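You operate a simulated robot arm through the tools that you are given. There is no shell and no other tool. Be economical: measure what you need, move in short steps, check, and stop when the job is done.

Carry out the task below with a simulated robot arm. There is one attempt and no reset: what you move stays moved.

JOB
Heat the grill on 3, turn it down to 2, then lay both potatoes on its glass.
Fine: turn down once the lamp is green.

The check looks at the end state, three seconds after you hand in, the way a careful person would. Anything else that was tipped, shoved, dropped, spilled or broken makes it a failure.

ROBOT AND FRAMES
A 7-joint arm with a two-finger parallel gripper, fixed in place. Base frame: the origin is at the foot of the arm, x ahead of it, y to its left, z up; the work surface is at about z = 0. Units: cm, degrees, N and s.
With the tool pointing down near the work surface it reaches from about 22 to 58 cm from the base axis. Its first joint turns from -66.0 to 66.0 degrees. Payload 2.5 kg.
Tool frame: the origin (TCP) lies between the finger pads and is the grasp point; the fingertips stand 2.3 cm ahead of it; z points along the fingers, y is the line along which they close. Largest opening 9.4 cm; finger width 3.8, thickness 1; the body of the gripper, 5.4 by 9.6 cm, starts 3.9 cm behind the TCP.
Orientation is that of the tool frame in the base frame, as a unit quaternion [w, x, y, z]. With the fingers straight down and closing along the base's y, the tool's x points along the base's -x, its y along +y and its z along -z.

CONTROLS
- The arm moves only by the tool jog_arm. Its arguments are lists of equal length, an entry for each row: "hand": the finger opening in cm, from 0 to 9.4; "offset": the shift along the base's x, y, z in units of 30 mm (1.0 is 30 mm), a list of three; "angular": the turn, a rotation vector about the base's x, y, z in units of 5 degrees (1.0 is 5 degrees), a list of three. In form: {"hand": [hand, ...], "offset": [[dx, dy, dz], ...], "angular": [[wx, wy, wz], ...]}. A call has 1 to 20 rows; each row shifts and turns the commanded pose from where the row before left it. A call with a number of a shift or a turn outside -1 to 1 is refused whole. Each row takes 0.2 s and may step no farther than 5 cm and 8.6 degrees from the row before; otherwise, or with a gripper value out of range, the whole call is refused. Where a pose cannot be reached the arm comes as near as it can. A force on the tool above 40 N (or 10 N above the force at the start of the call, whichever is more), or a blocked arm, ends the call early, and 0.2 s more pass. Each finger travels about 10.8 cm/s and halts on what it meets, pressing with about 44 N; the grip force reading is that of the motor and also rises with nothing between the fingers. The clock runs only during rows and for 0.2 s after the last one: add rows that do not move to give the fingers time. The reply holds the time, the measured pose of the TCP, the force on the tool along the base axes, the opening and the grip force, in the units named above and with some noise.
- Cameras (640 x 400 px; columns grow to the right, rows downward): "scene" is fixed at [11.15, -39.3, 54.95]; the picture's right is [0.91, -0.42, 0.00], its down [-0.28, -0.59, -0.76] and it looks along [0.32, 0.69, -0.65] (base axes); focal length 275 px, centre (320, 200). "wrist" rides on the gripper at [-3.9, 0, -4.4] in the tool frame; the picture's right is [0.00, -1.00, 0.00], its down [0.97, 0.00, -0.24] and it looks along [0.24, 0.00, 0.97] (tool axes); focal length 218 px, centre (320, 200). There is no depth. A picture from a camera that has moved, and an enlarged one, comes with that camera's place and axes in the base frame and with its lens. The place of the scene camera against the robot may be out by one fixed shift of up to 2.5 cm in any direction.
- get_image(camera): a new picture of that camera. No time passes.
- inspect(camera, box): a new picture of the part [left, top, right, bottom] of that camera's present view, enlarged. No time passes.
- hand_in(): hands the job in; it is judged then, once.

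Work in short steps. Places have to be worked out from the pictures, the camera data and where the tool is seen: move nearer, look again, correct. Check each grasp and each placing, and mend what went wrong. You have 120 turns and 68 pictures in all, those below and enlarged ones among them. Open the gripper and draw the arm clear of the work before you hand the job in, unless the task says otherwise; then end with one line.

The tools are called after "Emit:" by a JSON object that holds its "method" and its "body". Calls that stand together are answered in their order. jog_arm: Moves the arm, as the interface text tells. Its arguments: {"type":"object","properties":{"hand":{"type":"array"},"offset":{"type":"array"},"angular":{"type":"array"}},"required":["hand","offset","angular"]} The other tools are called the same way: get_image (camera) takes a picture; inspect (camera, box) takes an enlarged picture of a part of a camera's view; hand_in () hands the job in.

At the start:

```text
time: 0.0
ee_pos: [32.04, 16.63, 30.98]
tcp_rot: [0.0, 0.0, 1.0, 0.0]
force: [0.0, -0.4, 0.0]
grip_width: 9.38
gripper_force: 0.0
```

scene: 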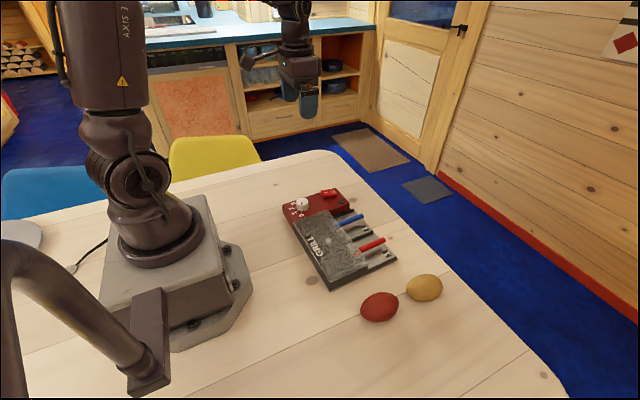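
wrist: 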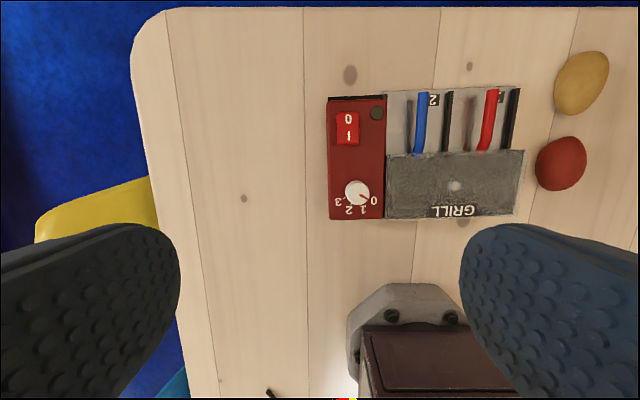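

I'll look closer at the grill's controls in both views before moving.

Emit:
{"method": "inspect", "body": {"camera": "wrist", "box": [310, 70, 630, 270]}}

Emit:
{"method": "inspect", "body": {"camera": "scene", "box": [260, 170, 460, 330]}}

```text
2.00 times, centred on (470, 170) of wrist
camera zoom: at [36.04, 16.66, 35.39], right [0.0, -1.0, 0.0], down [-0.97, 0.0, 0.24], along [-0.24, 0.0, -0.97], focal length 436 px, centre (20, 260)
```

zoom: 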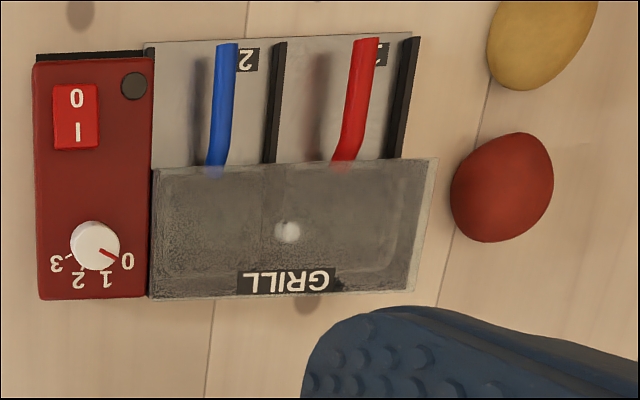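

```text
2.50 times, centred on (360, 250) of scene
camera zoom: at [11.15, -39.3, 54.95], right [0.91, -0.42, 0.0], down [-0.28, -0.59, -0.76], along [0.32, 0.69, -0.65], focal length 687 px, centre (220, 75)
```

zoom: 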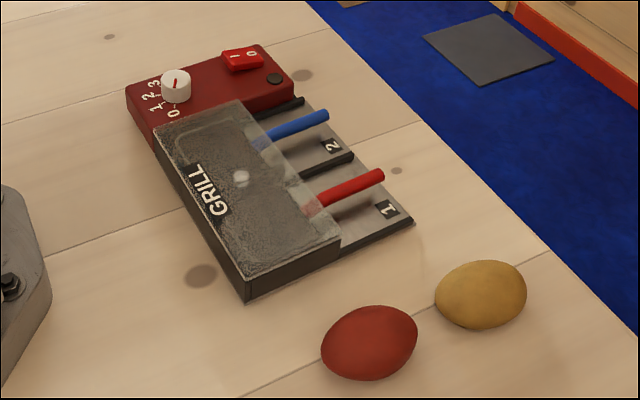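

The rocker, lamp and knob are on the left panel (about x 30–38, y 12). I'll descend above it for a close look.

Emit:
{"method": "jog_arm", "body": {"hand": [9.4, 9.4, 9.4, 9.4, 9.4], "offset": [[0.1, -0.31, -0.93], [0.1, -0.31, -0.93], [0.1, -0.31, -0.93], [0.1, -0.31, -0.93], [0, 0, 0]], "angular": [[0, 0, 0], [0, 0, 0], [0, 0, 0], [0, 0, 0], [0, 0, 0]]}}

Emit:
{"method": "get_image", "body": {"camera": "wrist"}}

```text
time: 1.2
ee_pos: [33.42, 12.94, 19.79]
tcp_rot: [0.0, 0.0, 1.0, 0.0]
force: [0.1, -0.5, -0.4]
grip_width: 9.41
gripper_force: 0.0
```

```text
63 pictures are left
camera wrist: at [37.31, 13.0, 24.13], right [0.0, -1.0, 0.0], down [-0.97, 0.0, 0.24], along [-0.24, 0.0, -0.97], focal length 218 px, centre (320, 200)
```

wrist: 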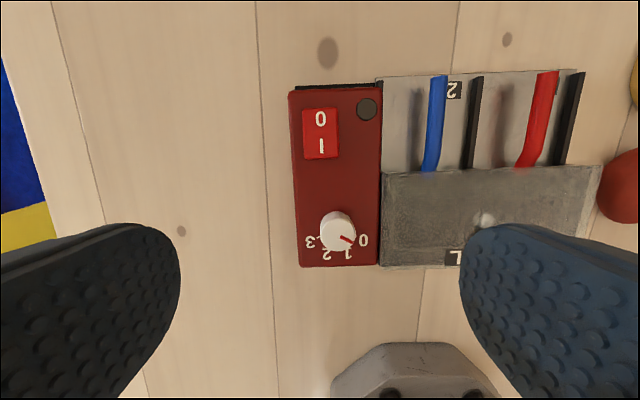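

Triangulating, the knob's top is at about (29.4, 11.1, 3.8) and the rocker at about (38.5, 13.0, 3). I'll zoom in to see the rocker position and dial marks.

Emit:
{"method": "inspect", "body": {"camera": "wrist", "box": [280, 75, 400, 275]}}

Emit:
{"method": "inspect", "body": {"camera": "scene", "box": [275, 180, 355, 230]}}

```text
2.00 times, centred on (340, 175) of wrist
camera zoom: at [37.31, 13.0, 24.13], right [0.0, -1.0, 0.0], down [-0.97, 0.0, 0.24], along [-0.24, 0.0, -0.97], focal length 436 px, centre (280, 250)
```

zoom: 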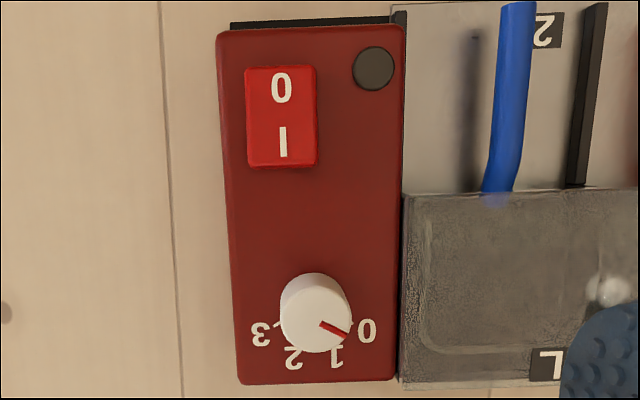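

```text
8.00 times, centred on (315, 205) of scene
camera zoom: at [11.15, -39.3, 54.95], right [0.91, -0.42, 0.0], down [-0.28, -0.59, -0.76], along [0.32, 0.69, -0.65], focal length 2199 px, centre (360, 160)
```

zoom: 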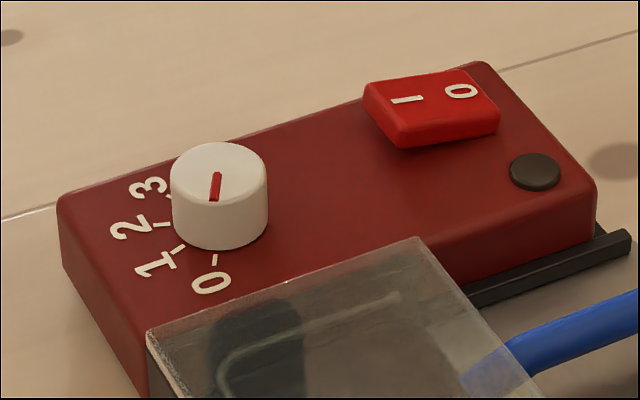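

The rocker is off ("0" side pressed) and the knob is at 0. The 0→3 turn is about 125° clockwise seen from above. I'll turn the gripper +90°, closed, above the "I" end of the rocker.

Emit:
{"method": "jog_arm", "body": {"hand": [0, 0, 0, 0, 0, 0, 0, 0, 0, 0, 0, 0, 0, 0, 0, 0, 0, 0, 0], "offset": [[0.08, 0, -0.1], [0.08, 0, -0.1], [0.08, 0, -0.1], [0.08, 0, -0.1], [0.08, 0, -0.1], [0.08, 0, -0.1], [0.08, 0, -0.1], [0.08, 0, -0.1], [0.08, 0, -0.1], [0.08, 0, -0.1], [0.08, 0, -0.1], [0.08, 0, -0.1], [0.08, 0, -0.1], [0.08, 0, -0.1], [0.08, 0, -0.1], [0.08, 0, -0.1], [0, 0, -0.1], [0, 0, -0.1], [0, 0, 0]], "angular": [[0, 0, 1], [0, 0, 1], [0, 0, 1], [0, 0, 1], [0, 0, 1], [0, 0, 1], [0, 0, 1], [0, 0, 1], [0, 0, 1], [0, 0, 1], [0, 0, 1], [0, 0, 1], [0, 0, 1], [0, 0, 1], [0, 0, 1], [0, 0, 1], [0, 0, 1], [0, 0, 1], [0, 0, 0]]}}

Emit:
{"method": "get_image", "body": {"camera": "wrist"}}

```text
time: 5.2
ee_pos: [37.11, 12.8, 14.39]
tcp_rot: [0.001, -0.707, 0.707, 0.0]
force: [-0.6, -0.2, -0.4]
grip_width: 0.02
gripper_force: 42.3
```

```text
60 pictures are left
camera wrist: at [37.18, 16.75, 18.78], right [1.0, 0.0, 0.0], down [0.0, -0.97, 0.24], along [0.0, -0.24, -0.97], focal length 218 px, centre (320, 200)
```

wrist: 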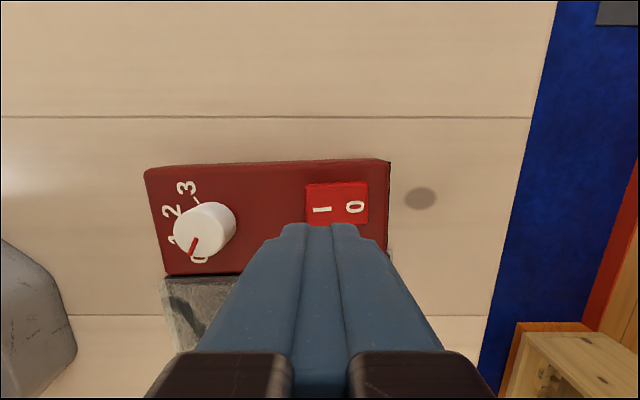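

The closed fingertips are above the rocker's "I" end (x 37.1). I'll descend, slowly at the end, to press it.

Emit:
{"method": "jog_arm", "body": {"hand": [0, 0, 0, 0, 0, 0, 0, 0, 0, 0], "offset": [[0, -0.07, -0.8], [0, 0, -0.8], [0, 0, -0.8], [0, 0, -0.1], [0, 0, -0.1], [0, 0, -0.1], [0, 0, -0.1], [0, 0, -0.1], [0, 0, -0.1], [0, 0, 0]], "angular": [[0, 0, 0], [0, 0, 0], [0, 0, 0], [0, 0, 0], [0, 0, 0], [0, 0, 0], [0, 0, 0], [0, 0, 0], [0, 0, 0], [0, 0, 0]]}}

Emit:
{"method": "inspect", "body": {"camera": "scene", "box": [275, 170, 355, 220]}}

```text
time: 6.0
ee_pos: [36.88, 12.53, 7.49]
tcp_rot: [0.007, 0.708, -0.706, -0.001]
force: [-7.9, -2.0, 13.2]
grip_width: 0.0
gripper_force: 42.3
stopped in row 4: the force on the tool passed its limit (the readings are from after the stop); the commanded pose is now the measured one
```

```text
8.00 times, centred on (315, 195) of scene
camera zoom: at [11.14, -39.3, 54.95], right [0.91, -0.42, 0.0], down [-0.28, -0.59, -0.76], along [0.32, 0.69, -0.65], focal length 2199 px, centre (360, 240)
```

zoom: 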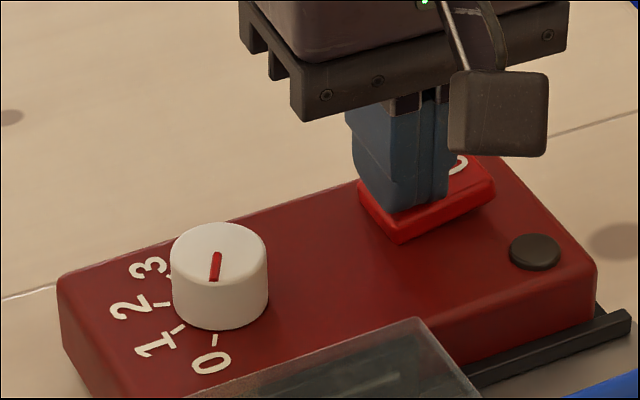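

The tip touched the rocker at z≈5.2 — higher than estimated — and the momentum tripped the limit. I'll keep pressing with small steps.

Emit:
{"method": "jog_arm", "body": {"hand": [0, 0, 0, 0, 0, 0, 0, 0], "offset": [[0, 0, -0.05], [0, 0, -0.05], [0, 0, -0.05], [0, 0, -0.05], [0, 0, -0.05], [0, 0, -0.05], [0, 0, -0.05], [0, 0, 0]], "angular": [[0, 0, 0], [0, 0, 0], [0, 0, 0], [0, 0, 0], [0, 0, 0], [0, 0, 0], [0, 0, 0], [0, 0, 0]]}}

Emit:
{"method": "inspect", "body": {"camera": "scene", "box": [275, 170, 355, 220]}}

```text
time: 6.5
ee_pos: [36.89, 12.66, 7.58]
tcp_rot: [0.007, 0.708, -0.706, -0.001]
force: [-6.6, -1.4, 8.1]
grip_width: 0.0
gripper_force: 42.0
stopped in row 2: the force on the tool passed its limit (the readings are from after the stop); the commanded pose is now the measured one
```

```text
8.00 times, centred on (315, 195) of scene
camera zoom: at [11.15, -39.3, 54.95], right [0.91, -0.42, 0.0], down [-0.28, -0.59, -0.76], along [0.32, 0.69, -0.65], focal length 2199 px, centre (360, 240)
```

zoom: 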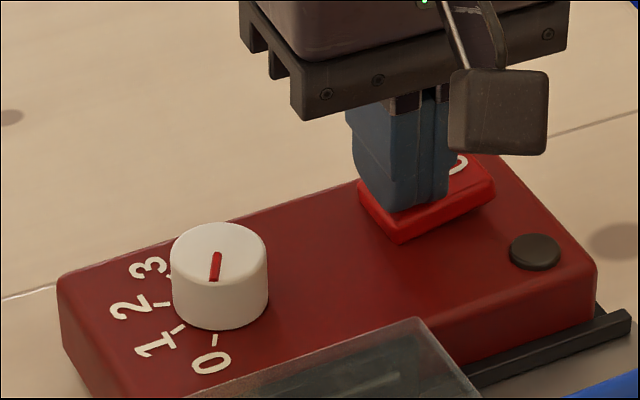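

The rocker may already have flipped; I'll lift straight up and look.

Emit:
{"method": "jog_arm", "body": {"hand": [0, 0, 0, 0, 0], "offset": [[0, 0, 0.2], [0, 0, 0.8], [0, 0, 0.8], [0, 0.3, 0.8], [0, 0, 0]], "angular": [[0, 0, 0], [0, 0, 0], [0, 0, 0], [0, 0, 0], [0, 0, 0]]}}

Emit:
{"method": "inspect", "body": {"camera": "scene", "box": [275, 180, 355, 230]}}

Emit:
{"method": "get_image", "body": {"camera": "wrist"}}

```text
time: 7.7
ee_pos: [36.8, 13.57, 15.35]
tcp_rot: [0.006, 0.708, -0.706, -0.001]
force: [-0.3, -0.3, 0.1]
grip_width: 0.01
gripper_force: 42.1
```

```text
8.00 times, centred on (315, 205) of scene
camera zoom: at [11.15, -39.3, 54.95], right [0.91, -0.42, 0.0], down [-0.28, -0.59, -0.76], along [0.32, 0.69, -0.65], focal length 2199 px, centre (360, 160)
```

zoom: 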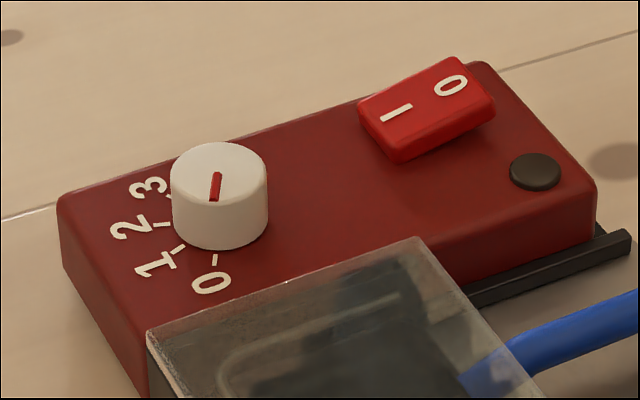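

```text
56 pictures are left
camera wrist: at [36.88, 17.54, 19.69], right [1.0, 0.0, -0.01], down [0.0, -0.97, 0.25], along [-0.01, -0.25, -0.97], focal length 218 px, centre (320, 200)
```

wrist: 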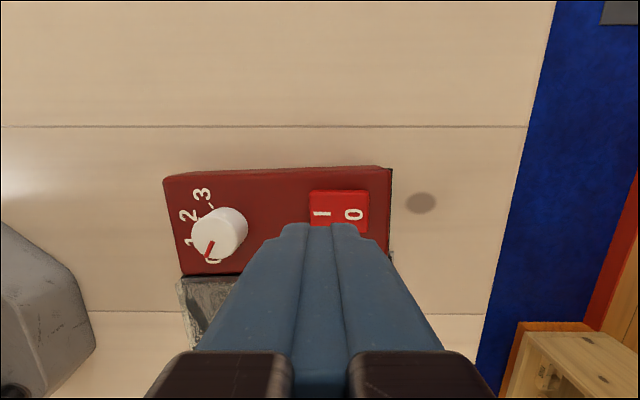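

The rocker is now on ("0" end raised). Next I'll hover above the knob with the fingers at 5 cm to refine its place.

Emit:
{"method": "jog_arm", "body": {"hand": [5, 5, 5, 5, 5], "offset": [[-0.6, -0.18, 0], [-0.6, -0.18, 0], [-0.6, -0.18, -0.4], [-0.6, -0.18, -0.5], [0, 0, -0.5]], "angular": [[0, 0, 0], [0, 0, 0], [0, 0, 0], [0, 0, 0], [0, 0, 0]]}}

Emit:
{"method": "get_image", "body": {"camera": "wrist"}}

Emit:
{"method": "inspect", "body": {"camera": "scene", "box": [265, 160, 361, 220]}}

```text
time: 8.9
ee_pos: [29.62, 11.39, 11.06]
tcp_rot: [0.006, 0.708, -0.706, -0.001]
force: [0.2, 0.2, -0.5]
grip_width: 5.0
gripper_force: 0.1
```

```text
55 pictures are left
camera wrist: at [29.83, 15.38, 15.44], right [1.0, 0.0, -0.01], down [0.0, -0.97, 0.25], along [-0.01, -0.25, -0.97], focal length 218 px, centre (320, 200)
```

wrist: 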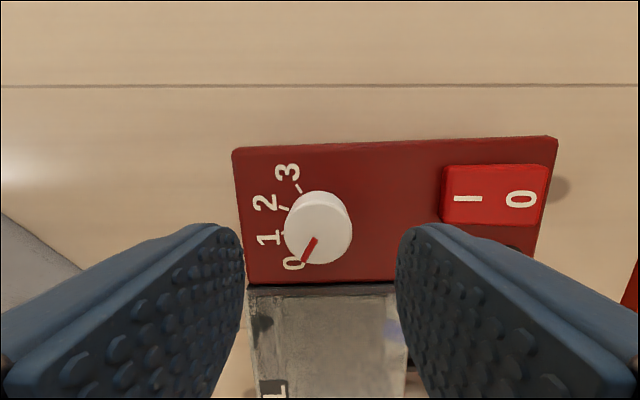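

```text
6.67 times, centred on (313, 190) of scene
camera zoom: at [11.15, -39.3, 54.95], right [0.91, -0.42, 0.0], down [-0.28, -0.59, -0.76], along [0.32, 0.69, -0.65], focal length 1833 px, centre (367, 267)
```

zoom: 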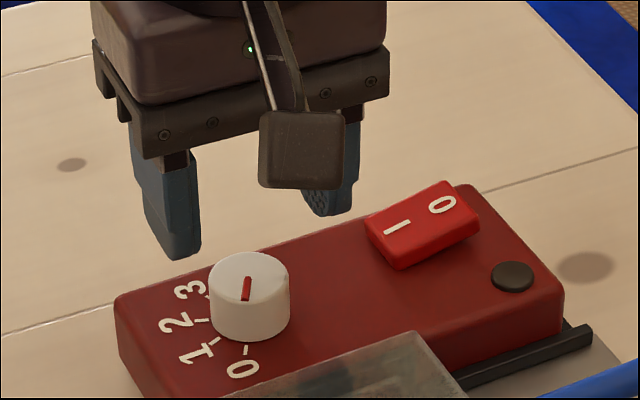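

The knob is centred between the fingers at x≈29.65, y≈11.2, top z≈5–5.5. I'll descend to straddle it and check.

Emit:
{"method": "jog_arm", "body": {"hand": [5, 5, 5, 5, 5, 5, 5], "offset": [[0.01, -0.06, -0.3], [0, 0, -0.3], [0, 0, -0.2], [0, 0, -0.2], [0, 0, -0.2], [0, 0, -0.15], [0, 0, 0]], "angular": [[0, 0, 0], [0, 0, 0], [0, 0, 0], [0, 0, 0], [0, 0, 0], [0, 0, 0], [0, 0, 0]]}}

Emit:
{"method": "inspect", "body": {"camera": "scene", "box": [265, 175, 345, 225]}}

Emit:
{"method": "get_image", "body": {"camera": "wrist"}}

```text
time: 10.5
ee_pos: [29.83, 11.24, 7.19]
tcp_rot: [0.006, 0.708, -0.707, -0.001]
force: [0.0, -0.3, -0.4]
grip_width: 5.01
gripper_force: 0.1
```

```text
8.00 times, centred on (305, 200) of scene
camera zoom: at [11.15, -39.3, 54.95], right [0.91, -0.42, 0.0], down [-0.28, -0.59, -0.76], along [0.32, 0.69, -0.65], focal length 2199 px, centre (440, 200)
```

zoom: 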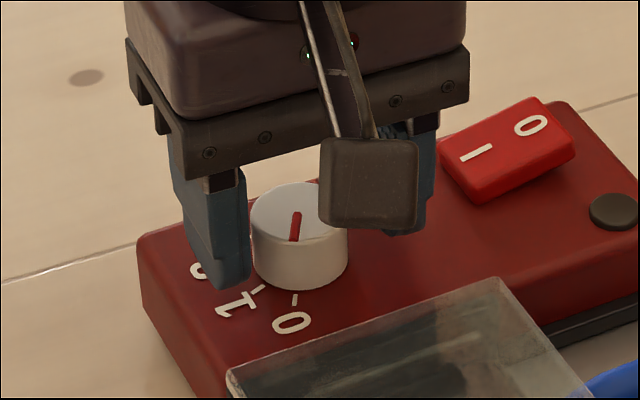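

```text
52 pictures are left
camera wrist: at [29.85, 15.19, 11.46], right [1.0, 0.0, -0.01], down [0.0, -0.97, 0.25], along [-0.01, -0.25, -0.97], focal length 218 px, centre (320, 200)
```

wrist: 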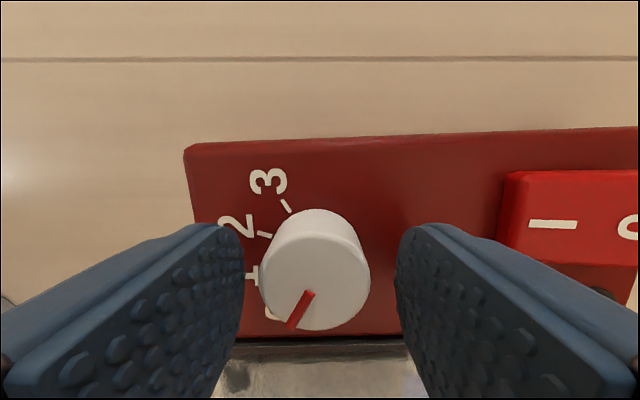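

The knob's at about (29.6, 11.25), top z≈5.5, so the fingers overlap it. I'll shift slightly, drop 0.4 cm and close on it.

Emit:
{"method": "jog_arm", "body": {"hand": [5, 5, 4.2, 3.6, 3.2, 3.0, 3.0], "offset": [[-0.06, 0, -0.1], [0, 0, -0.05], [0, 0, 0], [0, 0, 0], [0, 0, 0], [0, 0, 0], [0, 0, 0]], "angular": [[0, 0, 0], [0, 0, 0], [0, 0, 0], [0, 0, 0], [0, 0, 0], [0, 0, 0], [0, 0, 0]]}}

Emit:
{"method": "get_image", "body": {"camera": "wrist"}}

```text
time: 12.1
ee_pos: [29.63, 11.24, 6.57]
tcp_rot: [0.006, 0.708, -0.706, -0.001]
force: [-1.3, -0.3, 0.3]
grip_width: 3.17
gripper_force: 44.1
```

```text
51 pictures are left
camera wrist: at [29.69, 15.15, 11.01], right [1.0, 0.0, -0.01], down [0.0, -0.97, 0.25], along [-0.01, -0.25, -0.97], focal length 218 px, centre (320, 200)
```

wrist: 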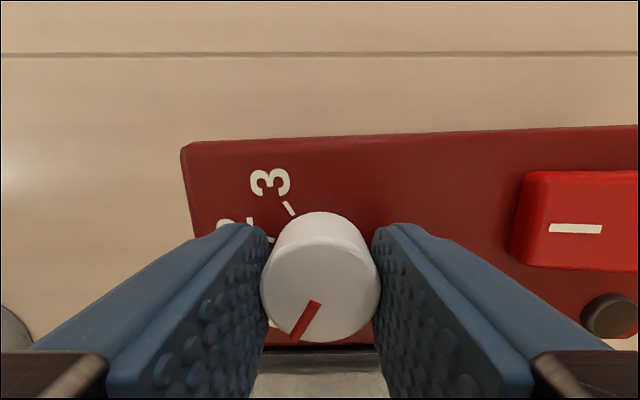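

Gripped firmly. I'll turn it clockwise (−z) in two parts, first 50°, checking that the knob follows.

Emit:
{"method": "jog_arm", "body": {"hand": [3, 3, 3, 3, 3, 3, 3, 3, 3, 3, 3], "offset": [[0, 0, 0], [0, 0, 0], [0, 0, 0], [0, 0, 0], [0, 0, 0], [0, 0, 0], [0, 0, 0], [0, 0, 0], [0, 0, 0], [0, 0, 0], [0, 0, 0]], "angular": [[0, 0, -1], [0, 0, -1], [0, 0, -1], [0, 0, -1], [0, 0, -1], [0, 0, -1], [0, 0, -1], [0, 0, -1], [0, 0, -1], [0, 0, -1], [0, 0, 0]]}}

Emit:
{"method": "get_image", "body": {"camera": "wrist"}}

Emit:
{"method": "inspect", "body": {"camera": "scene", "box": [265, 175, 345, 225]}}

```text
time: 14.5
ee_pos: [29.36, 11.25, 6.66]
tcp_rot: [-0.007, -0.343, 0.939, 0.004]
force: [-20.4, 10.1, 18.9]
grip_width: 3.17
gripper_force: 43.6
```

```text
50 pictures are left
camera wrist: at [32.58, 13.78, 11.0], right [0.64, -0.76, -0.01], down [-0.74, -0.63, 0.25], along [-0.2, -0.15, -0.97], focal length 218 px, centre (320, 200)
```

wrist: 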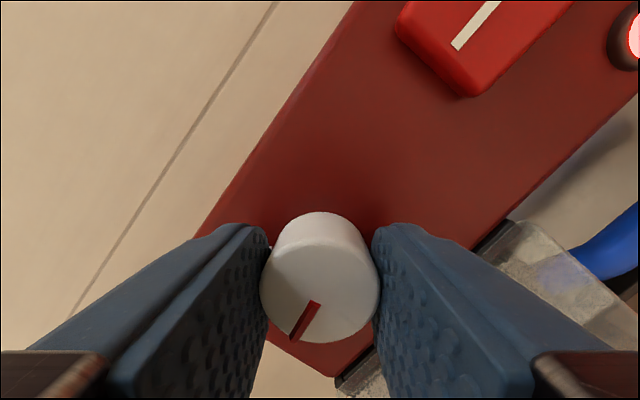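

```text
8.00 times, centred on (305, 200) of scene
camera zoom: at [11.14, -39.3, 54.95], right [0.91, -0.42, 0.0], down [-0.28, -0.59, -0.76], along [0.32, 0.69, -0.65], focal length 2199 px, centre (440, 200)
```

zoom: 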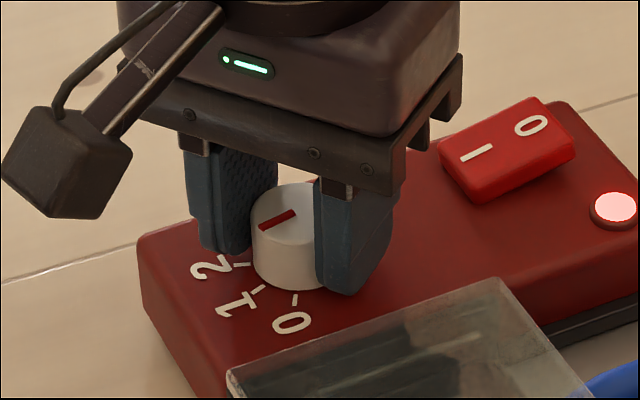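

The knob follows and the lamp is red (heating). Side forces show my centre is ~0.3 cm off, so I'll correct −0.3 cm in x, +0.1 in y and z, and turn another 50°.

Emit:
{"method": "jog_arm", "body": {"hand": [3, 3, 3, 3, 3, 3, 3, 3, 3, 3, 3], "offset": [[-0.1, 0.03, 0.04], [0, 0, 0], [0, 0, 0], [0, 0, 0], [0, 0, 0], [0, 0, 0], [0, 0, 0], [0, 0, 0], [0, 0, 0], [0, 0, 0], [0, 0, 0]], "angular": [[0, 0, -1], [0, 0, -1], [0, 0, -1], [0, 0, -1], [0, 0, -1], [0, 0, -1], [0, 0, -1], [0, 0, -1], [0, 0, -1], [0, 0, -1], [0, 0, 0]]}}

Emit:
{"method": "inspect", "body": {"camera": "scene", "box": [265, 175, 345, 225]}}

```text
time: 16.9
ee_pos: [29.21, 11.35, 6.72]
tcp_rot: [-0.004, 0.087, 0.996, 0.005]
force: [1.9, -3.5, -0.5]
grip_width: 3.18
gripper_force: 44.3
```

```text
8.00 times, centred on (305, 200) of scene
camera zoom: at [11.15, -39.3, 54.95], right [0.91, -0.42, 0.0], down [-0.28, -0.59, -0.76], along [0.32, 0.69, -0.65], focal length 2199 px, centre (440, 200)
```

zoom: 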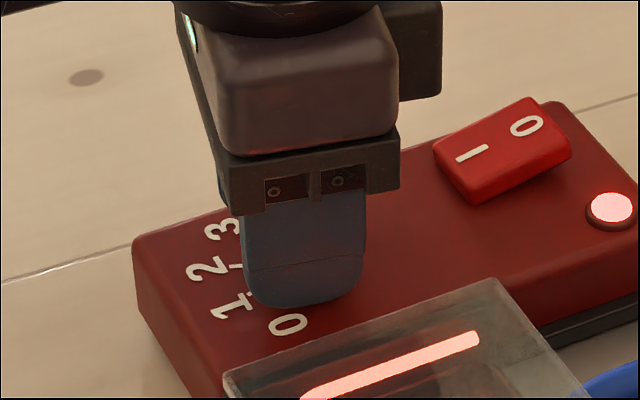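

Forces are low now and 100° is turned. I'll turn 20° more and check the pointer.

Emit:
{"method": "jog_arm", "body": {"hand": [3, 3, 3, 3, 3], "offset": [[0, 0, 0], [0, 0, 0], [0, 0, 0], [0, 0, 0], [0, 0, 0]], "angular": [[0, 0, -1], [0, 0, -1], [0, 0, -1], [0, 0, -1], [0, 0, 0]]}}

Emit:
{"method": "get_image", "body": {"camera": "wrist"}}

```text
time: 18.1
ee_pos: [29.32, 11.21, 6.68]
tcp_rot: [-0.004, 0.259, 0.966, 0.006]
force: [-3.3, 10.6, -0.5]
grip_width: 3.18
gripper_force: 44.2
```

```text
47 pictures are left
camera wrist: at [32.68, 9.36, 11.08], right [-0.5, -0.87, -0.01], down [-0.84, 0.48, 0.25], along [-0.21, 0.13, -0.97], focal length 218 px, centre (320, 200)
```

wrist: 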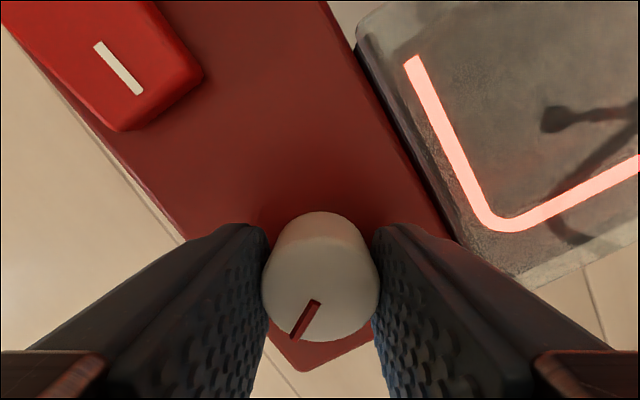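

Pointer is hidden from its labels here. I'll turn 5° more (125° total), open just a little and lift to verify the dial.

Emit:
{"method": "jog_arm", "body": {"hand": [3, 3, 3.9, 3.9, 3.9, 3.9, 3.9, 3.9, 3.9], "offset": [[0, 0, 0], [0, 0, 0], [0, 0, 0], [0, 0, 0], [0, 0, 0.3], [0, 0, 0.5], [0.4, 0, 0.9], [0.5, 0, 0.9], [0, 0, 0]], "angular": [[0, 0, -1], [0, 0, 0], [0, 0, 0], [0, 0, 0], [0, 0, 0], [0, 0, 0], [0, 0, 0], [0, 0, 0], [0, 0, 0]]}}

Emit:
{"method": "get_image", "body": {"camera": "wrist"}}

Emit:
{"method": "inspect", "body": {"camera": "scene", "box": [265, 175, 345, 225]}}

```text
time: 20.1
ee_pos: [32.0, 11.29, 14.62]
tcp_rot: [-0.001, 0.3, 0.954, 0.006]
force: [-0.5, 0.0, 0.2]
grip_width: 3.92
gripper_force: 0.1
```

```text
46 pictures are left
camera wrist: at [35.26, 8.99, 18.97], right [-0.57, -0.82, -0.01], down [-0.8, 0.55, 0.25], along [-0.2, 0.15, -0.97], focal length 218 px, centre (320, 200)
```

wrist: 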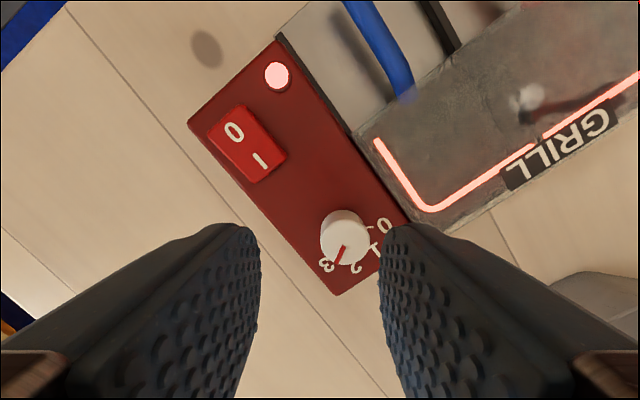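

```text
8.00 times, centred on (305, 200) of scene
camera zoom: at [11.15, -39.3, 54.95], right [0.91, -0.42, 0.0], down [-0.28, -0.59, -0.76], along [0.32, 0.69, -0.65], focal length 2199 px, centre (440, 200)
```

zoom: 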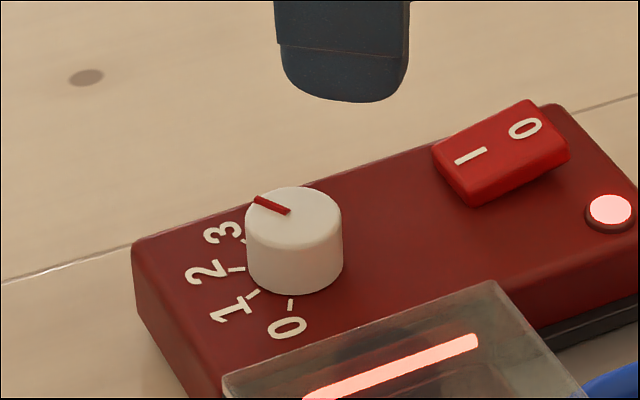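

Red lamp, heating. I'll zoom in on the dial to compare pointer and the 3 tick.

Emit:
{"method": "inspect", "body": {"camera": "wrist", "box": [296, 190, 400, 300]}}

```text
3.64 times, centred on (348, 245) of wrist
camera zoom: at [35.26, 8.99, 18.97], right [-0.57, -0.82, -0.01], down [-0.8, 0.55, 0.25], along [-0.2, 0.15, -0.97], focal length 794 px, centre (218, 36)
```

zoom: 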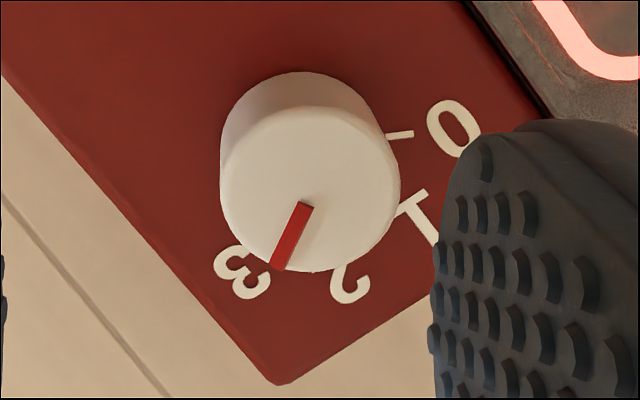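

Projecting onto the panel, the labels sit 40° apart and the pointer (≈126°) matches 3 (≈125°). Now I wait for green while moving back above the knob.

Emit:
{"method": "jog_arm", "body": {"hand": [4.4, 4.4, 4.4, 4.4, 4.4, 4.4, 4.4, 4.4, 4.4, 4.4, 4.4, 4.4, 4.4, 4.4, 4.4, 4.4, 4.4, 4.4, 4.4, 4.4], "offset": [[-0.46, 0, -0.3], [-0.46, 0, -0.3], [0, 0, 0], [0, 0, 0], [0, 0, 0], [0, 0, 0], [0, 0, 0], [0, 0, 0], [0, 0, 0], [0, 0, 0], [0, 0, 0], [0, 0, 0], [0, 0, 0], [0, 0, 0], [0, 0, 0], [0, 0, 0], [0, 0, 0], [0, 0, 0], [0, 0, 0], [0, 0, 0]], "angular": [[0, 0, 0], [0, 0, 0], [0, 0, 0], [0, 0, 0], [0, 0, 0], [0, 0, 0], [0, 0, 0], [0, 0, 0], [0, 0, 0], [0, 0, 0], [0, 0, 0], [0, 0, 0], [0, 0, 0], [0, 0, 0], [0, 0, 0], [0, 0, 0], [0, 0, 0], [0, 0, 0], [0, 0, 0], [0, 0, 0]]}}

Emit:
{"method": "inspect", "body": {"camera": "scene", "box": [265, 175, 345, 225]}}

```text
time: 24.3
ee_pos: [29.09, 11.23, 12.65]
tcp_rot: [-0.002, 0.3, 0.954, 0.006]
force: [0.3, -0.8, 0.1]
grip_width: 4.39
gripper_force: 0.1
```

```text
8.00 times, centred on (305, 200) of scene
camera zoom: at [11.15, -39.3, 54.95], right [0.91, -0.42, 0.0], down [-0.28, -0.59, -0.76], along [0.32, 0.69, -0.65], focal length 2199 px, centre (440, 200)
```

zoom: 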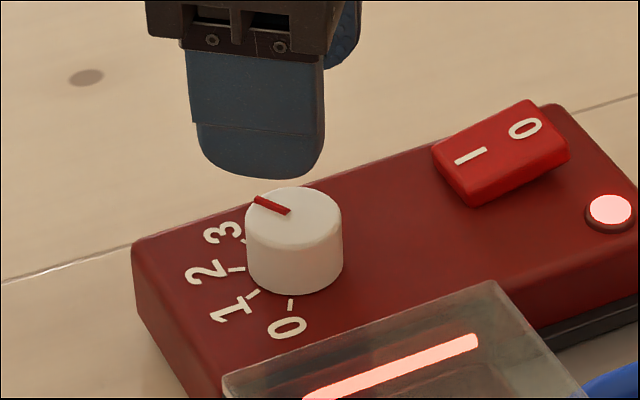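

Still red; wait on.

Emit:
{"method": "jog_arm", "body": {"hand": [4.4, 4.4, 4.4, 4.4, 4.4, 4.4, 4.4, 4.4, 4.4, 4.4, 4.4, 4.4, 4.4, 4.4, 4.4, 4.4, 4.4, 4.4, 4.4, 4.4], "offset": [[0, 0, 0], [0, 0, 0], [0, 0, 0], [0, 0, 0], [0, 0, 0], [0, 0, 0], [0, 0, 0], [0, 0, 0], [0, 0, 0], [0, 0, 0], [0, 0, 0], [0, 0, 0], [0, 0, 0], [0, 0, 0], [0, 0, 0], [0, 0, 0], [0, 0, 0], [0, 0, 0], [0, 0, 0], [0, 0, 0]], "angular": [[0, 0, 0], [0, 0, 0], [0, 0, 0], [0, 0, 0], [0, 0, 0], [0, 0, 0], [0, 0, 0], [0, 0, 0], [0, 0, 0], [0, 0, 0], [0, 0, 0], [0, 0, 0], [0, 0, 0], [0, 0, 0], [0, 0, 0], [0, 0, 0], [0, 0, 0], [0, 0, 0], [0, 0, 0], [0, 0, 0]]}}

Emit:
{"method": "get_image", "body": {"camera": "scene"}}

Emit:
{"method": "get_image", "body": {"camera": "wrist"}}

```text
time: 28.5
ee_pos: [29.32, 11.27, 12.78]
tcp_rot: [-0.001, 0.3, 0.954, 0.007]
force: [0.7, -0.3, 0.3]
grip_width: 4.39
gripper_force: 0.0
```

```text
42 pictures are left
```

scene: 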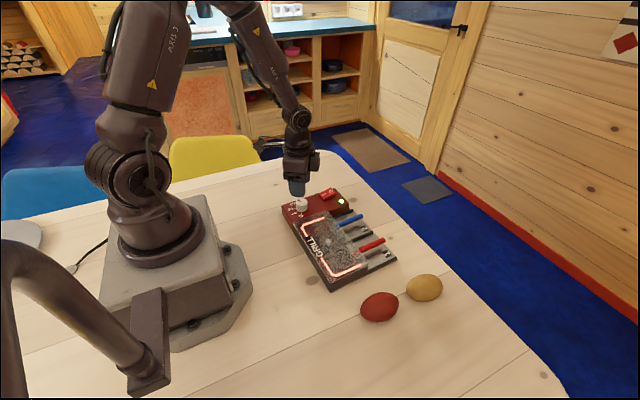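

```text
41 pictures are left
camera wrist: at [32.5, 8.99, 17.1], right [-0.57, -0.82, -0.01], down [-0.8, 0.55, 0.25], along [-0.2, 0.15, -0.97], focal length 218 px, centre (320, 200)
```

wrist: 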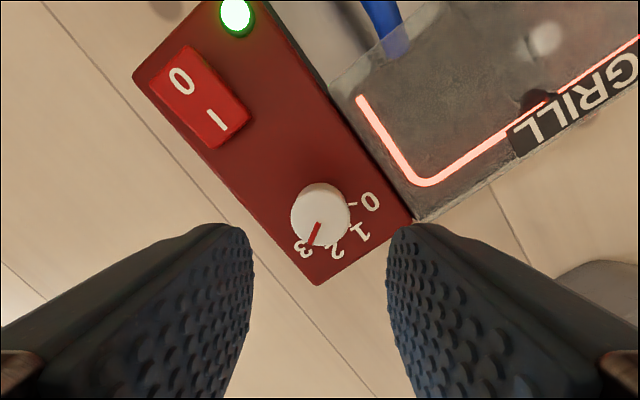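

Lamp is green. I'll descend onto the knob again at (29.3, 11.25), close and turn +40° to 2.

Emit:
{"method": "jog_arm", "body": {"hand": [4.4, 4.4, 4.4, 4.4, 4.4, 3.8, 3.3, 3, 3, 3, 3, 3, 3, 3, 3, 3, 3, 3], "offset": [[0, 0, -0.7], [0, 0, -0.6], [0, 0, -0.4], [0, 0, -0.3], [0, 0, 0], [0, 0, 0], [0, 0, 0], [0, 0, 0], [0, 0, 0], [0, 0, 0], [0, 0, 0], [0, 0, 0], [0, 0, 0], [0, 0, 0], [0, 0, 0], [0, 0, 0], [0, 0, 0], [0, 0, 0]], "angular": [[0, 0, 0], [0, 0, 0], [0, 0, 0], [0, 0, 0], [0, 0, 0], [0, 0, 0], [0, 0, 0], [0, 0, 0], [0, 0, 0], [0, 0, 1], [0, 0, 1], [0, 0, 1], [0, 0, 1], [0, 0, 1], [0, 0, 1], [0, 0, 1], [0, 0, 1], [0, 0, 0]]}}

Emit:
{"method": "get_image", "body": {"camera": "wrist"}}

```text
time: 32.3
ee_pos: [29.22, 11.32, 6.84]
tcp_rot: [-0.004, -0.045, 0.999, 0.004]
force: [-7.3, -11.8, 22.9]
grip_width: 3.13
gripper_force: 44.0
```

```text
40 pictures are left
camera wrist: at [33.17, 11.49, 11.14], right [0.09, -1.0, -0.01], down [-0.96, -0.09, 0.25], along [-0.25, -0.01, -0.97], focal length 218 px, centre (320, 200)
```

wrist: 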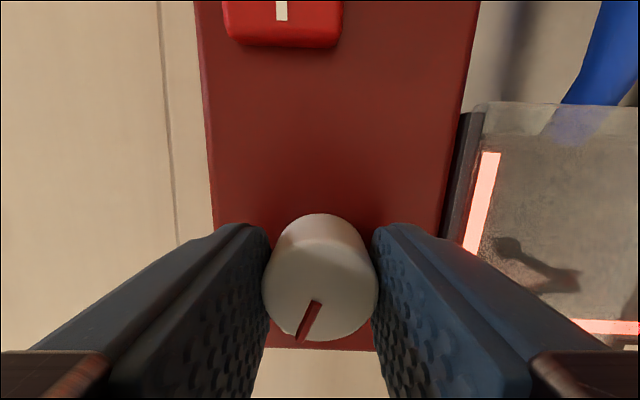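

Turned 40°; I'll release gently, lift, and check the dial.

Emit:
{"method": "jog_arm", "body": {"hand": [3, 3.9, 3.9, 3.9, 3.9, 3.9, 3.9, 3.9, 3.9], "offset": [[0, 0, 0.03], [0, 0, 0], [0, 0, 0], [0, 0, 0.3], [0, 0, 0.5], [0.4, 0.3, 0.9], [0.4, 0.3, 0.9], [0, 0, 0], [0, 0, 0]], "angular": [[0, 0, 0], [0, 0, 0], [0, 0, 0], [0, 0, 0], [0, 0, 0], [0, 0, 0], [0, 0, 0], [0, 0, 0], [0, 0, 0]]}}

Emit:
{"method": "inspect", "body": {"camera": "wrist", "box": [260, 60, 420, 260]}}

Emit:
{"method": "inspect", "body": {"camera": "scene", "box": [265, 175, 345, 225]}}

```text
time: 34.3
ee_pos: [31.48, 13.12, 14.59]
tcp_rot: [-0.004, -0.044, 0.999, 0.005]
force: [0.7, -0.1, 0.2]
grip_width: 3.92
gripper_force: 0.1
```

```text
2.00 times, centred on (340, 160) of wrist
camera zoom: at [35.53, 13.43, 19.0], right [0.09, -1.0, -0.01], down [-0.96, -0.09, 0.25], along [-0.25, -0.01, -0.97], focal length 436 px, centre (280, 280)
```

zoom: 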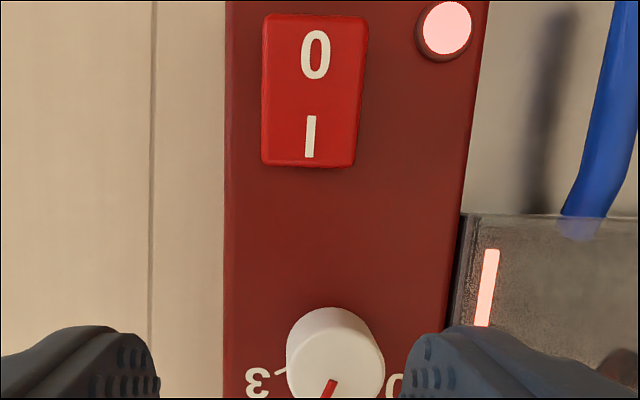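

```text
8.00 times, centred on (305, 200) of scene
camera zoom: at [11.15, -39.3, 54.95], right [0.91, -0.42, 0.0], down [-0.28, -0.59, -0.76], along [0.32, 0.69, -0.65], focal length 2199 px, centre (440, 200)
```

zoom: 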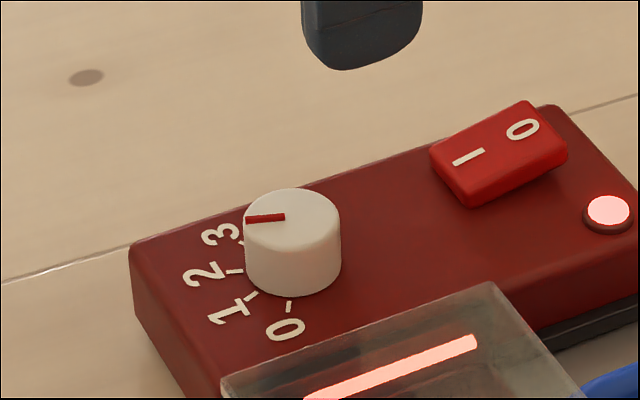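

The lamp went red again after turning down. I'll raise and open the hand for a clean view of the dial.

Emit:
{"method": "jog_arm", "body": {"hand": [9.4, 9.4, 9.4, 9.4, 9.4], "offset": [[-0.5, -0.2, 0.7], [-0.5, -0.2, 0.7], [0, 0, 0], [0, 0, 0], [0, 0, 0]], "angular": [[0, 0, 0], [0, 0, 0], [0, 0, 0], [0, 0, 0], [0, 0, 0]]}}

Emit:
{"method": "inspect", "body": {"camera": "wrist", "box": [270, 60, 430, 260]}}

```text
time: 35.5
ee_pos: [28.48, 11.92, 18.73]
tcp_rot: [-0.004, -0.045, 0.999, 0.004]
force: [0.0, 0.2, 0.6]
grip_width: 9.42
gripper_force: 0.1
```

```text
2.00 times, centred on (350, 160) of wrist
camera zoom: at [32.49, 12.24, 23.16], right [0.09, -1.0, -0.01], down [-0.96, -0.09, 0.25], along [-0.25, -0.01, -0.97], focal length 436 px, centre (260, 280)
```

zoom: 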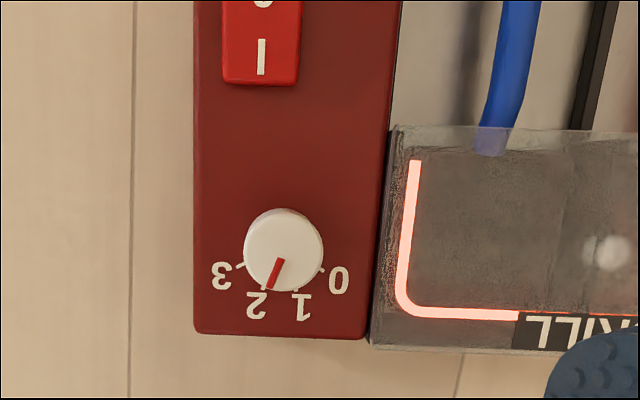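

The pointer is on the 2 tick. Now to the potatoes: I move over at height ~21 to look at them from above.

Emit:
{"method": "jog_arm", "body": {"hand": [9.4, 9.4, 9.4, 9.4, 9.4, 9.4, 9.4, 9.4, 9.4, 9.4, 9.4, 9.4], "offset": [[0.25, -0.95, 0.2], [0.25, -0.95, 0.2], [0.25, -0.95, 0.2], [0.25, -0.95, 0.2], [0.25, -0.95, 0], [0.25, -0.95, 0], [0.25, -0.95, 0], [0.25, -0.95, 0], [0.25, -0.95, 0], [0.25, -0.95, 0], [0, -0.6, 0], [0, 0, 0]], "angular": [[0, 0, -1], [0, 0, 0], [0, 0, 0], [0, 0, 0], [0, 0, 0], [0, 0, 0], [0, 0, 0], [0, 0, 0], [0, 0, 0], [0, 0, 0], [0, 0, 0], [0, 0, 0]]}}

Emit:
{"method": "get_image", "body": {"camera": "wrist"}}

Emit:
{"method": "inspect", "body": {"camera": "scene", "box": [270, 170, 470, 330]}}

```text
time: 38.1
ee_pos: [36.1, -18.3, 21.15]
tcp_rot: [-0.003, -0.001, 1.0, 0.005]
force: [0.6, 0.4, -0.8]
grip_width: 9.4
gripper_force: 0.1
```

```text
36 pictures are left
camera wrist: at [40.09, -18.41, 25.56], right [0.0, -1.0, -0.01], down [-0.97, 0.0, 0.25], along [-0.25, 0.01, -0.97], focal length 218 px, centre (320, 200)
```

wrist: 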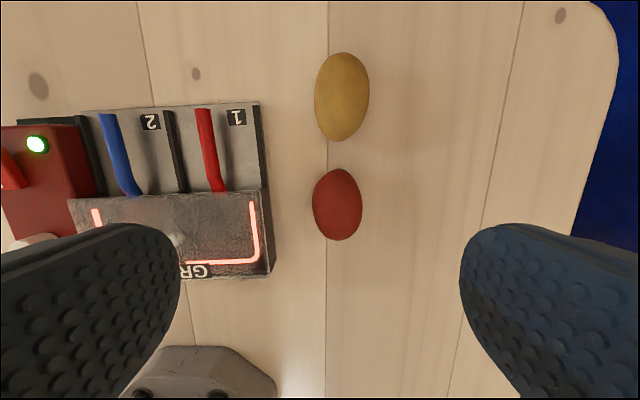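

```text
2.50 times, centred on (370, 250) of scene
camera zoom: at [11.15, -39.3, 54.95], right [0.91, -0.42, 0.0], down [-0.28, -0.59, -0.76], along [0.32, 0.69, -0.65], focal length 687 px, centre (195, 75)
```

zoom: 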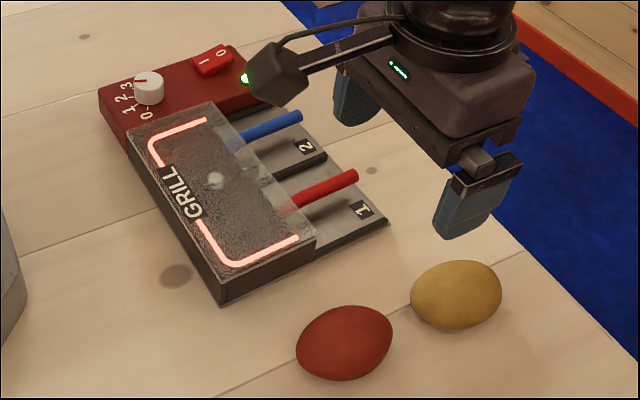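

Lamp is green again at 2. Red potato is about (33.6, −20.0), 5.4 wide in y; I descend over it to z≈9 and recheck.

Emit:
{"method": "jog_arm", "body": {"hand": [9.4, 9.4, 9.4, 9.4, 9.4, 9.4], "offset": [[-0.4, -0.3, -0.8], [-0.43, -0.27, -0.8], [0, 0, -0.8], [0, 0, -0.8], [0, 0, -0.8], [0, 0, 0]], "angular": [[0, 0, 0], [0, 0, 0], [0, 0, 0], [0, 0, 0], [0, 0, 0], [0, 0, 0]]}}

Emit:
{"method": "get_image", "body": {"camera": "wrist"}}

```text
time: 39.5
ee_pos: [33.79, -20.12, 9.37]
tcp_rot: [-0.003, -0.001, 1.0, 0.005]
force: [-0.4, -0.2, 0.2]
grip_width: 9.41
gripper_force: 0.1
```

```text
34 pictures are left
camera wrist: at [37.58, -20.19, 13.76], right [0.0, -1.0, -0.01], down [-0.97, 0.0, 0.25], along [-0.25, 0.01, -0.97], focal length 218 px, centre (320, 200)
```

wrist: 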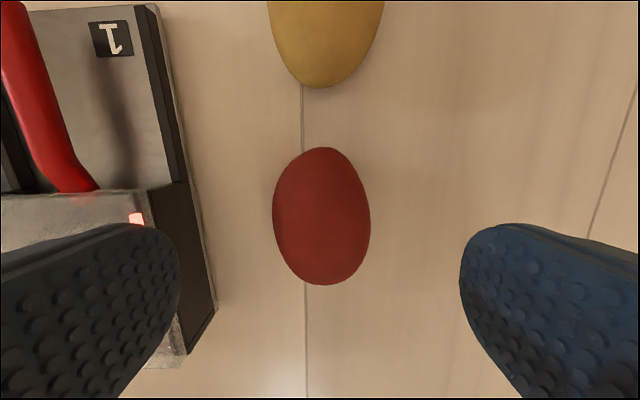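

Aligned over the red potato. Descend to z≈3.0 and close.

Emit:
{"method": "jog_arm", "body": {"hand": [9.4, 9.4, 9.4, 9.4, 9.4, 8, 6.6, 5.6, 4.8, 4.4, 4.4], "offset": [[0, 0, -0.7], [0, 0, -0.7], [0, 0, -0.5], [0, 0, -0.2], [0, 0, 0], [0, 0, 0], [0, 0, 0], [0, 0, 0], [0, 0, 0], [0, 0, 0], [0, 0, 0]], "angular": [[0, 0, 0], [0, 0, 0], [0, 0, 0], [0, 0, 0], [0, 0, 0], [0, 0, 0], [0, 0, 0], [0, 0, 0], [0, 0, 0], [0, 0, 0], [0, 0, 0]]}}

Emit:
{"method": "get_image", "body": {"camera": "wrist"}}

```text
time: 41.9
ee_pos: [33.74, -20.08, 3.03]
tcp_rot: [-0.003, -0.002, 1.0, 0.005]
force: [-0.3, 0.6, 1.0]
grip_width: 5.63
gripper_force: 43.9
```

```text
33 pictures are left
camera wrist: at [37.73, -20.23, 7.39], right [0.0, -1.0, -0.01], down [-0.97, 0.0, 0.25], along [-0.25, 0.01, -0.97], focal length 218 px, centre (320, 200)
```

wrist: 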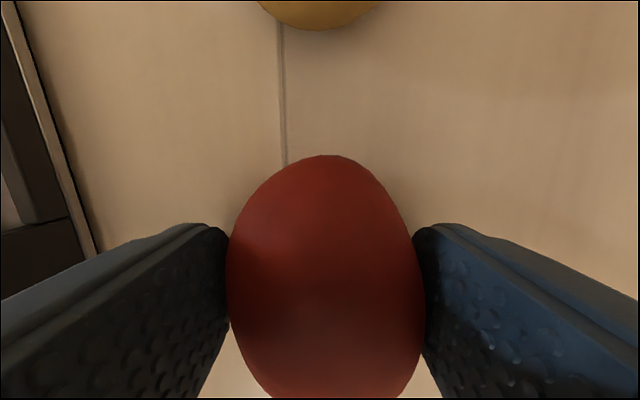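

Gripped at 5.6 cm. Lift 11 cm and carry to above the glass' left half (31.7, 2).

Emit:
{"method": "jog_arm", "body": {"hand": [4.4, 4.4, 4.4, 4.4, 4.4, 4.4, 4.4, 4.4, 4.4, 4.4, 4.4, 4.4, 4.4, 4.4], "offset": [[0, 0, 0.5], [0, 0, 0.8], [0, 0, 0.8], [0, 0, 0.8], [0, 0, 0.8], [-0.085, 0.92, 0], [-0.085, 0.92, 0], [-0.085, 0.92, 0], [-0.085, 0.92, 0], [-0.085, 0.92, 0], [-0.085, 0.92, 0], [-0.085, 0.92, 0], [-0.085, 0.92, 0], [0, 0, 0]], "angular": [[0, 0, 0], [0, 0, 0], [0, 0, 0], [0, 0, 0], [0, 0, 0], [0, 0, 0], [0, 0, 0], [0, 0, 0], [0, 0, 0], [0, 0, 0], [0, 0, 0], [0, 0, 0], [0, 0, 0], [0, 0, 0]]}}

Emit:
{"method": "get_image", "body": {"camera": "wrist"}}

Emit:
{"method": "inspect", "body": {"camera": "scene", "box": [270, 170, 430, 300]}}

```text
time: 44.9
ee_pos: [31.52, 1.97, 14.22]
tcp_rot: [-0.004, 0.0, 1.0, 0.005]
force: [0.3, -0.1, -0.8]
grip_width: 5.62
gripper_force: 43.9
```

```text
32 pictures are left
camera wrist: at [35.41, 2.04, 18.5], right [0.0, -1.0, -0.01], down [-0.97, 0.0, 0.25], along [-0.25, 0.01, -0.97], focal length 218 px, centre (320, 200)
```

wrist: 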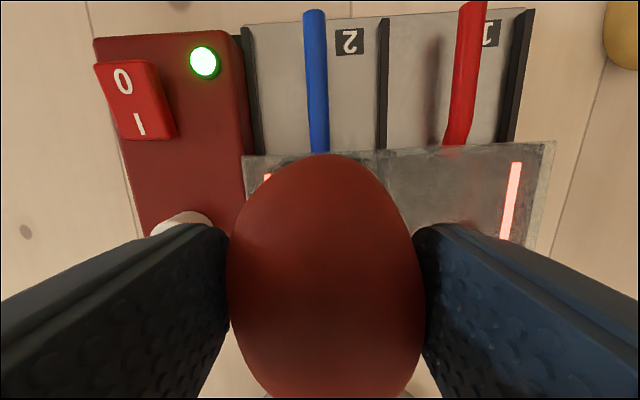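

```text
3.08 times, centred on (350, 235) of scene
camera zoom: at [11.15, -39.3, 54.95], right [0.91, -0.42, 0.0], down [-0.28, -0.59, -0.76], along [0.32, 0.69, -0.65], focal length 846 px, centre (228, 92)
```

zoom: 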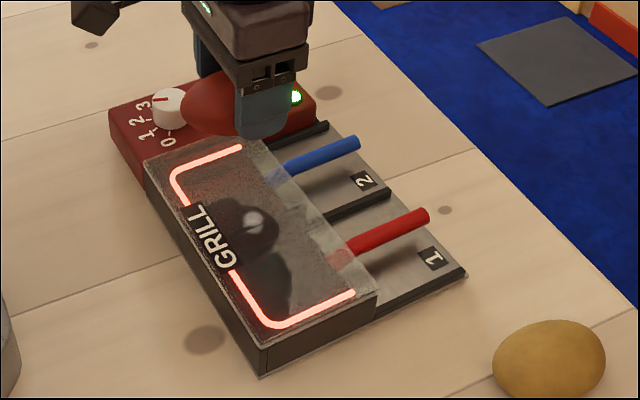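

Red potato is held over the glass (glass spans y≈−12…6.8, centre x≈31.0 here). I lower toward it, the last part slowly.

Emit:
{"method": "jog_arm", "body": {"hand": [4.4, 4.4, 4.4, 4.4, 4.4, 4.4, 4.4, 4.4], "offset": [[-0.15, 0, -0.6], [0, 0, -0.6], [0, 0, -0.4], [0, 0, -0.1], [0, 0, -0.07], [0, 0, -0.05], [0, 0, -0.05], [0, 0, 0]], "angular": [[0, 0, 0], [0, 0, 0], [0, 0, 0], [0, 0, 0], [0, 0, 0], [0, 0, 0], [0, 0, 0], [0, 0, 0]]}}

Emit:
{"method": "inspect", "body": {"camera": "scene", "box": [270, 170, 430, 270]}}

```text
time: 46.7
ee_pos: [31.09, 1.99, 8.52]
tcp_rot: [-0.004, -0.001, 1.0, 0.006]
force: [0.9, -0.3, -1.4]
grip_width: 5.63
gripper_force: 43.9
```

```text
4.00 times, centred on (350, 220) of scene
camera zoom: at [11.15, -39.3, 54.95], right [0.91, -0.42, 0.0], down [-0.28, -0.59, -0.76], along [0.32, 0.69, -0.65], focal length 1100 px, centre (200, 120)
```

zoom: 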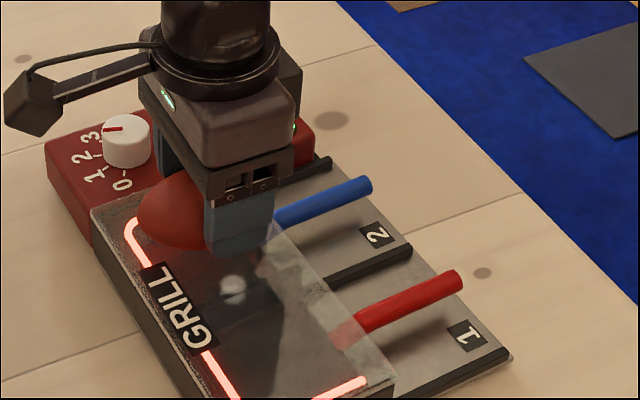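

No contact yet (only weight). Lower in small steps.

Emit:
{"method": "jog_arm", "body": {"hand": [4.4, 4.4, 4.4, 4.4, 4.4], "offset": [[0, 0, -0.04], [0, 0, -0.04], [0, 0, -0.04], [0, 0, -0.04], [0, 0, 0]], "angular": [[0, 0, 0], [0, 0, 0], [0, 0, 0], [0, 0, 0], [0, 0, 0]]}}

```text
time: 47.9
ee_pos: [31.17, 1.99, 7.91]
tcp_rot: [-0.004, -0.001, 1.0, 0.005]
force: [-0.7, 0.3, -1.1]
grip_width: 5.63
gripper_force: 44.2
```

Still free; continue down.

Emit:
{"method": "jog_arm", "body": {"hand": [4.4, 4.4, 4.4, 4.4, 4.4], "offset": [[0, 0, -0.04], [0, 0, -0.04], [0, 0, -0.04], [0, 0, -0.04], [0, 0, 0]], "angular": [[0, 0, 0], [0, 0, 0], [0, 0, 0], [0, 0, 0], [0, 0, 0]]}}

Emit:
{"method": "inspect", "body": {"camera": "scene", "box": [270, 180, 390, 260]}}

```text
time: 48.6
ee_pos: [31.11, 2.02, 7.8]
tcp_rot: [-0.005, 0.0, 1.0, 0.006]
force: [-3.3, -0.4, 7.4]
grip_width: 5.63
gripper_force: 44.3
stopped in row 3: the force on the tool passed its limit (the readings are from after the stop); the commanded pose is now the measured one
```

```text
5.00 times, centred on (330, 220) of scene
camera zoom: at [11.15, -39.3, 54.95], right [0.91, -0.42, 0.0], down [-0.28, -0.59, -0.76], along [0.32, 0.69, -0.65], focal length 1374 px, centre (270, 100)
```

zoom: 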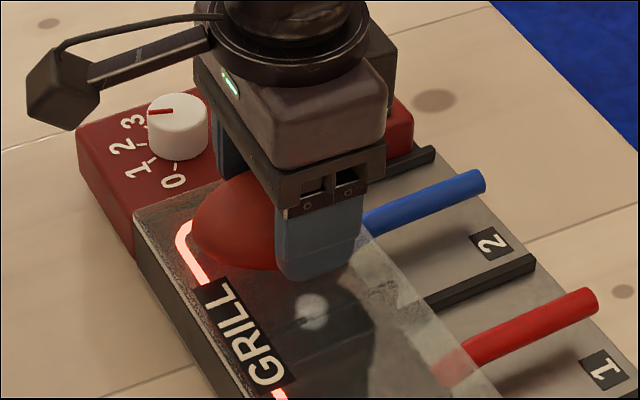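

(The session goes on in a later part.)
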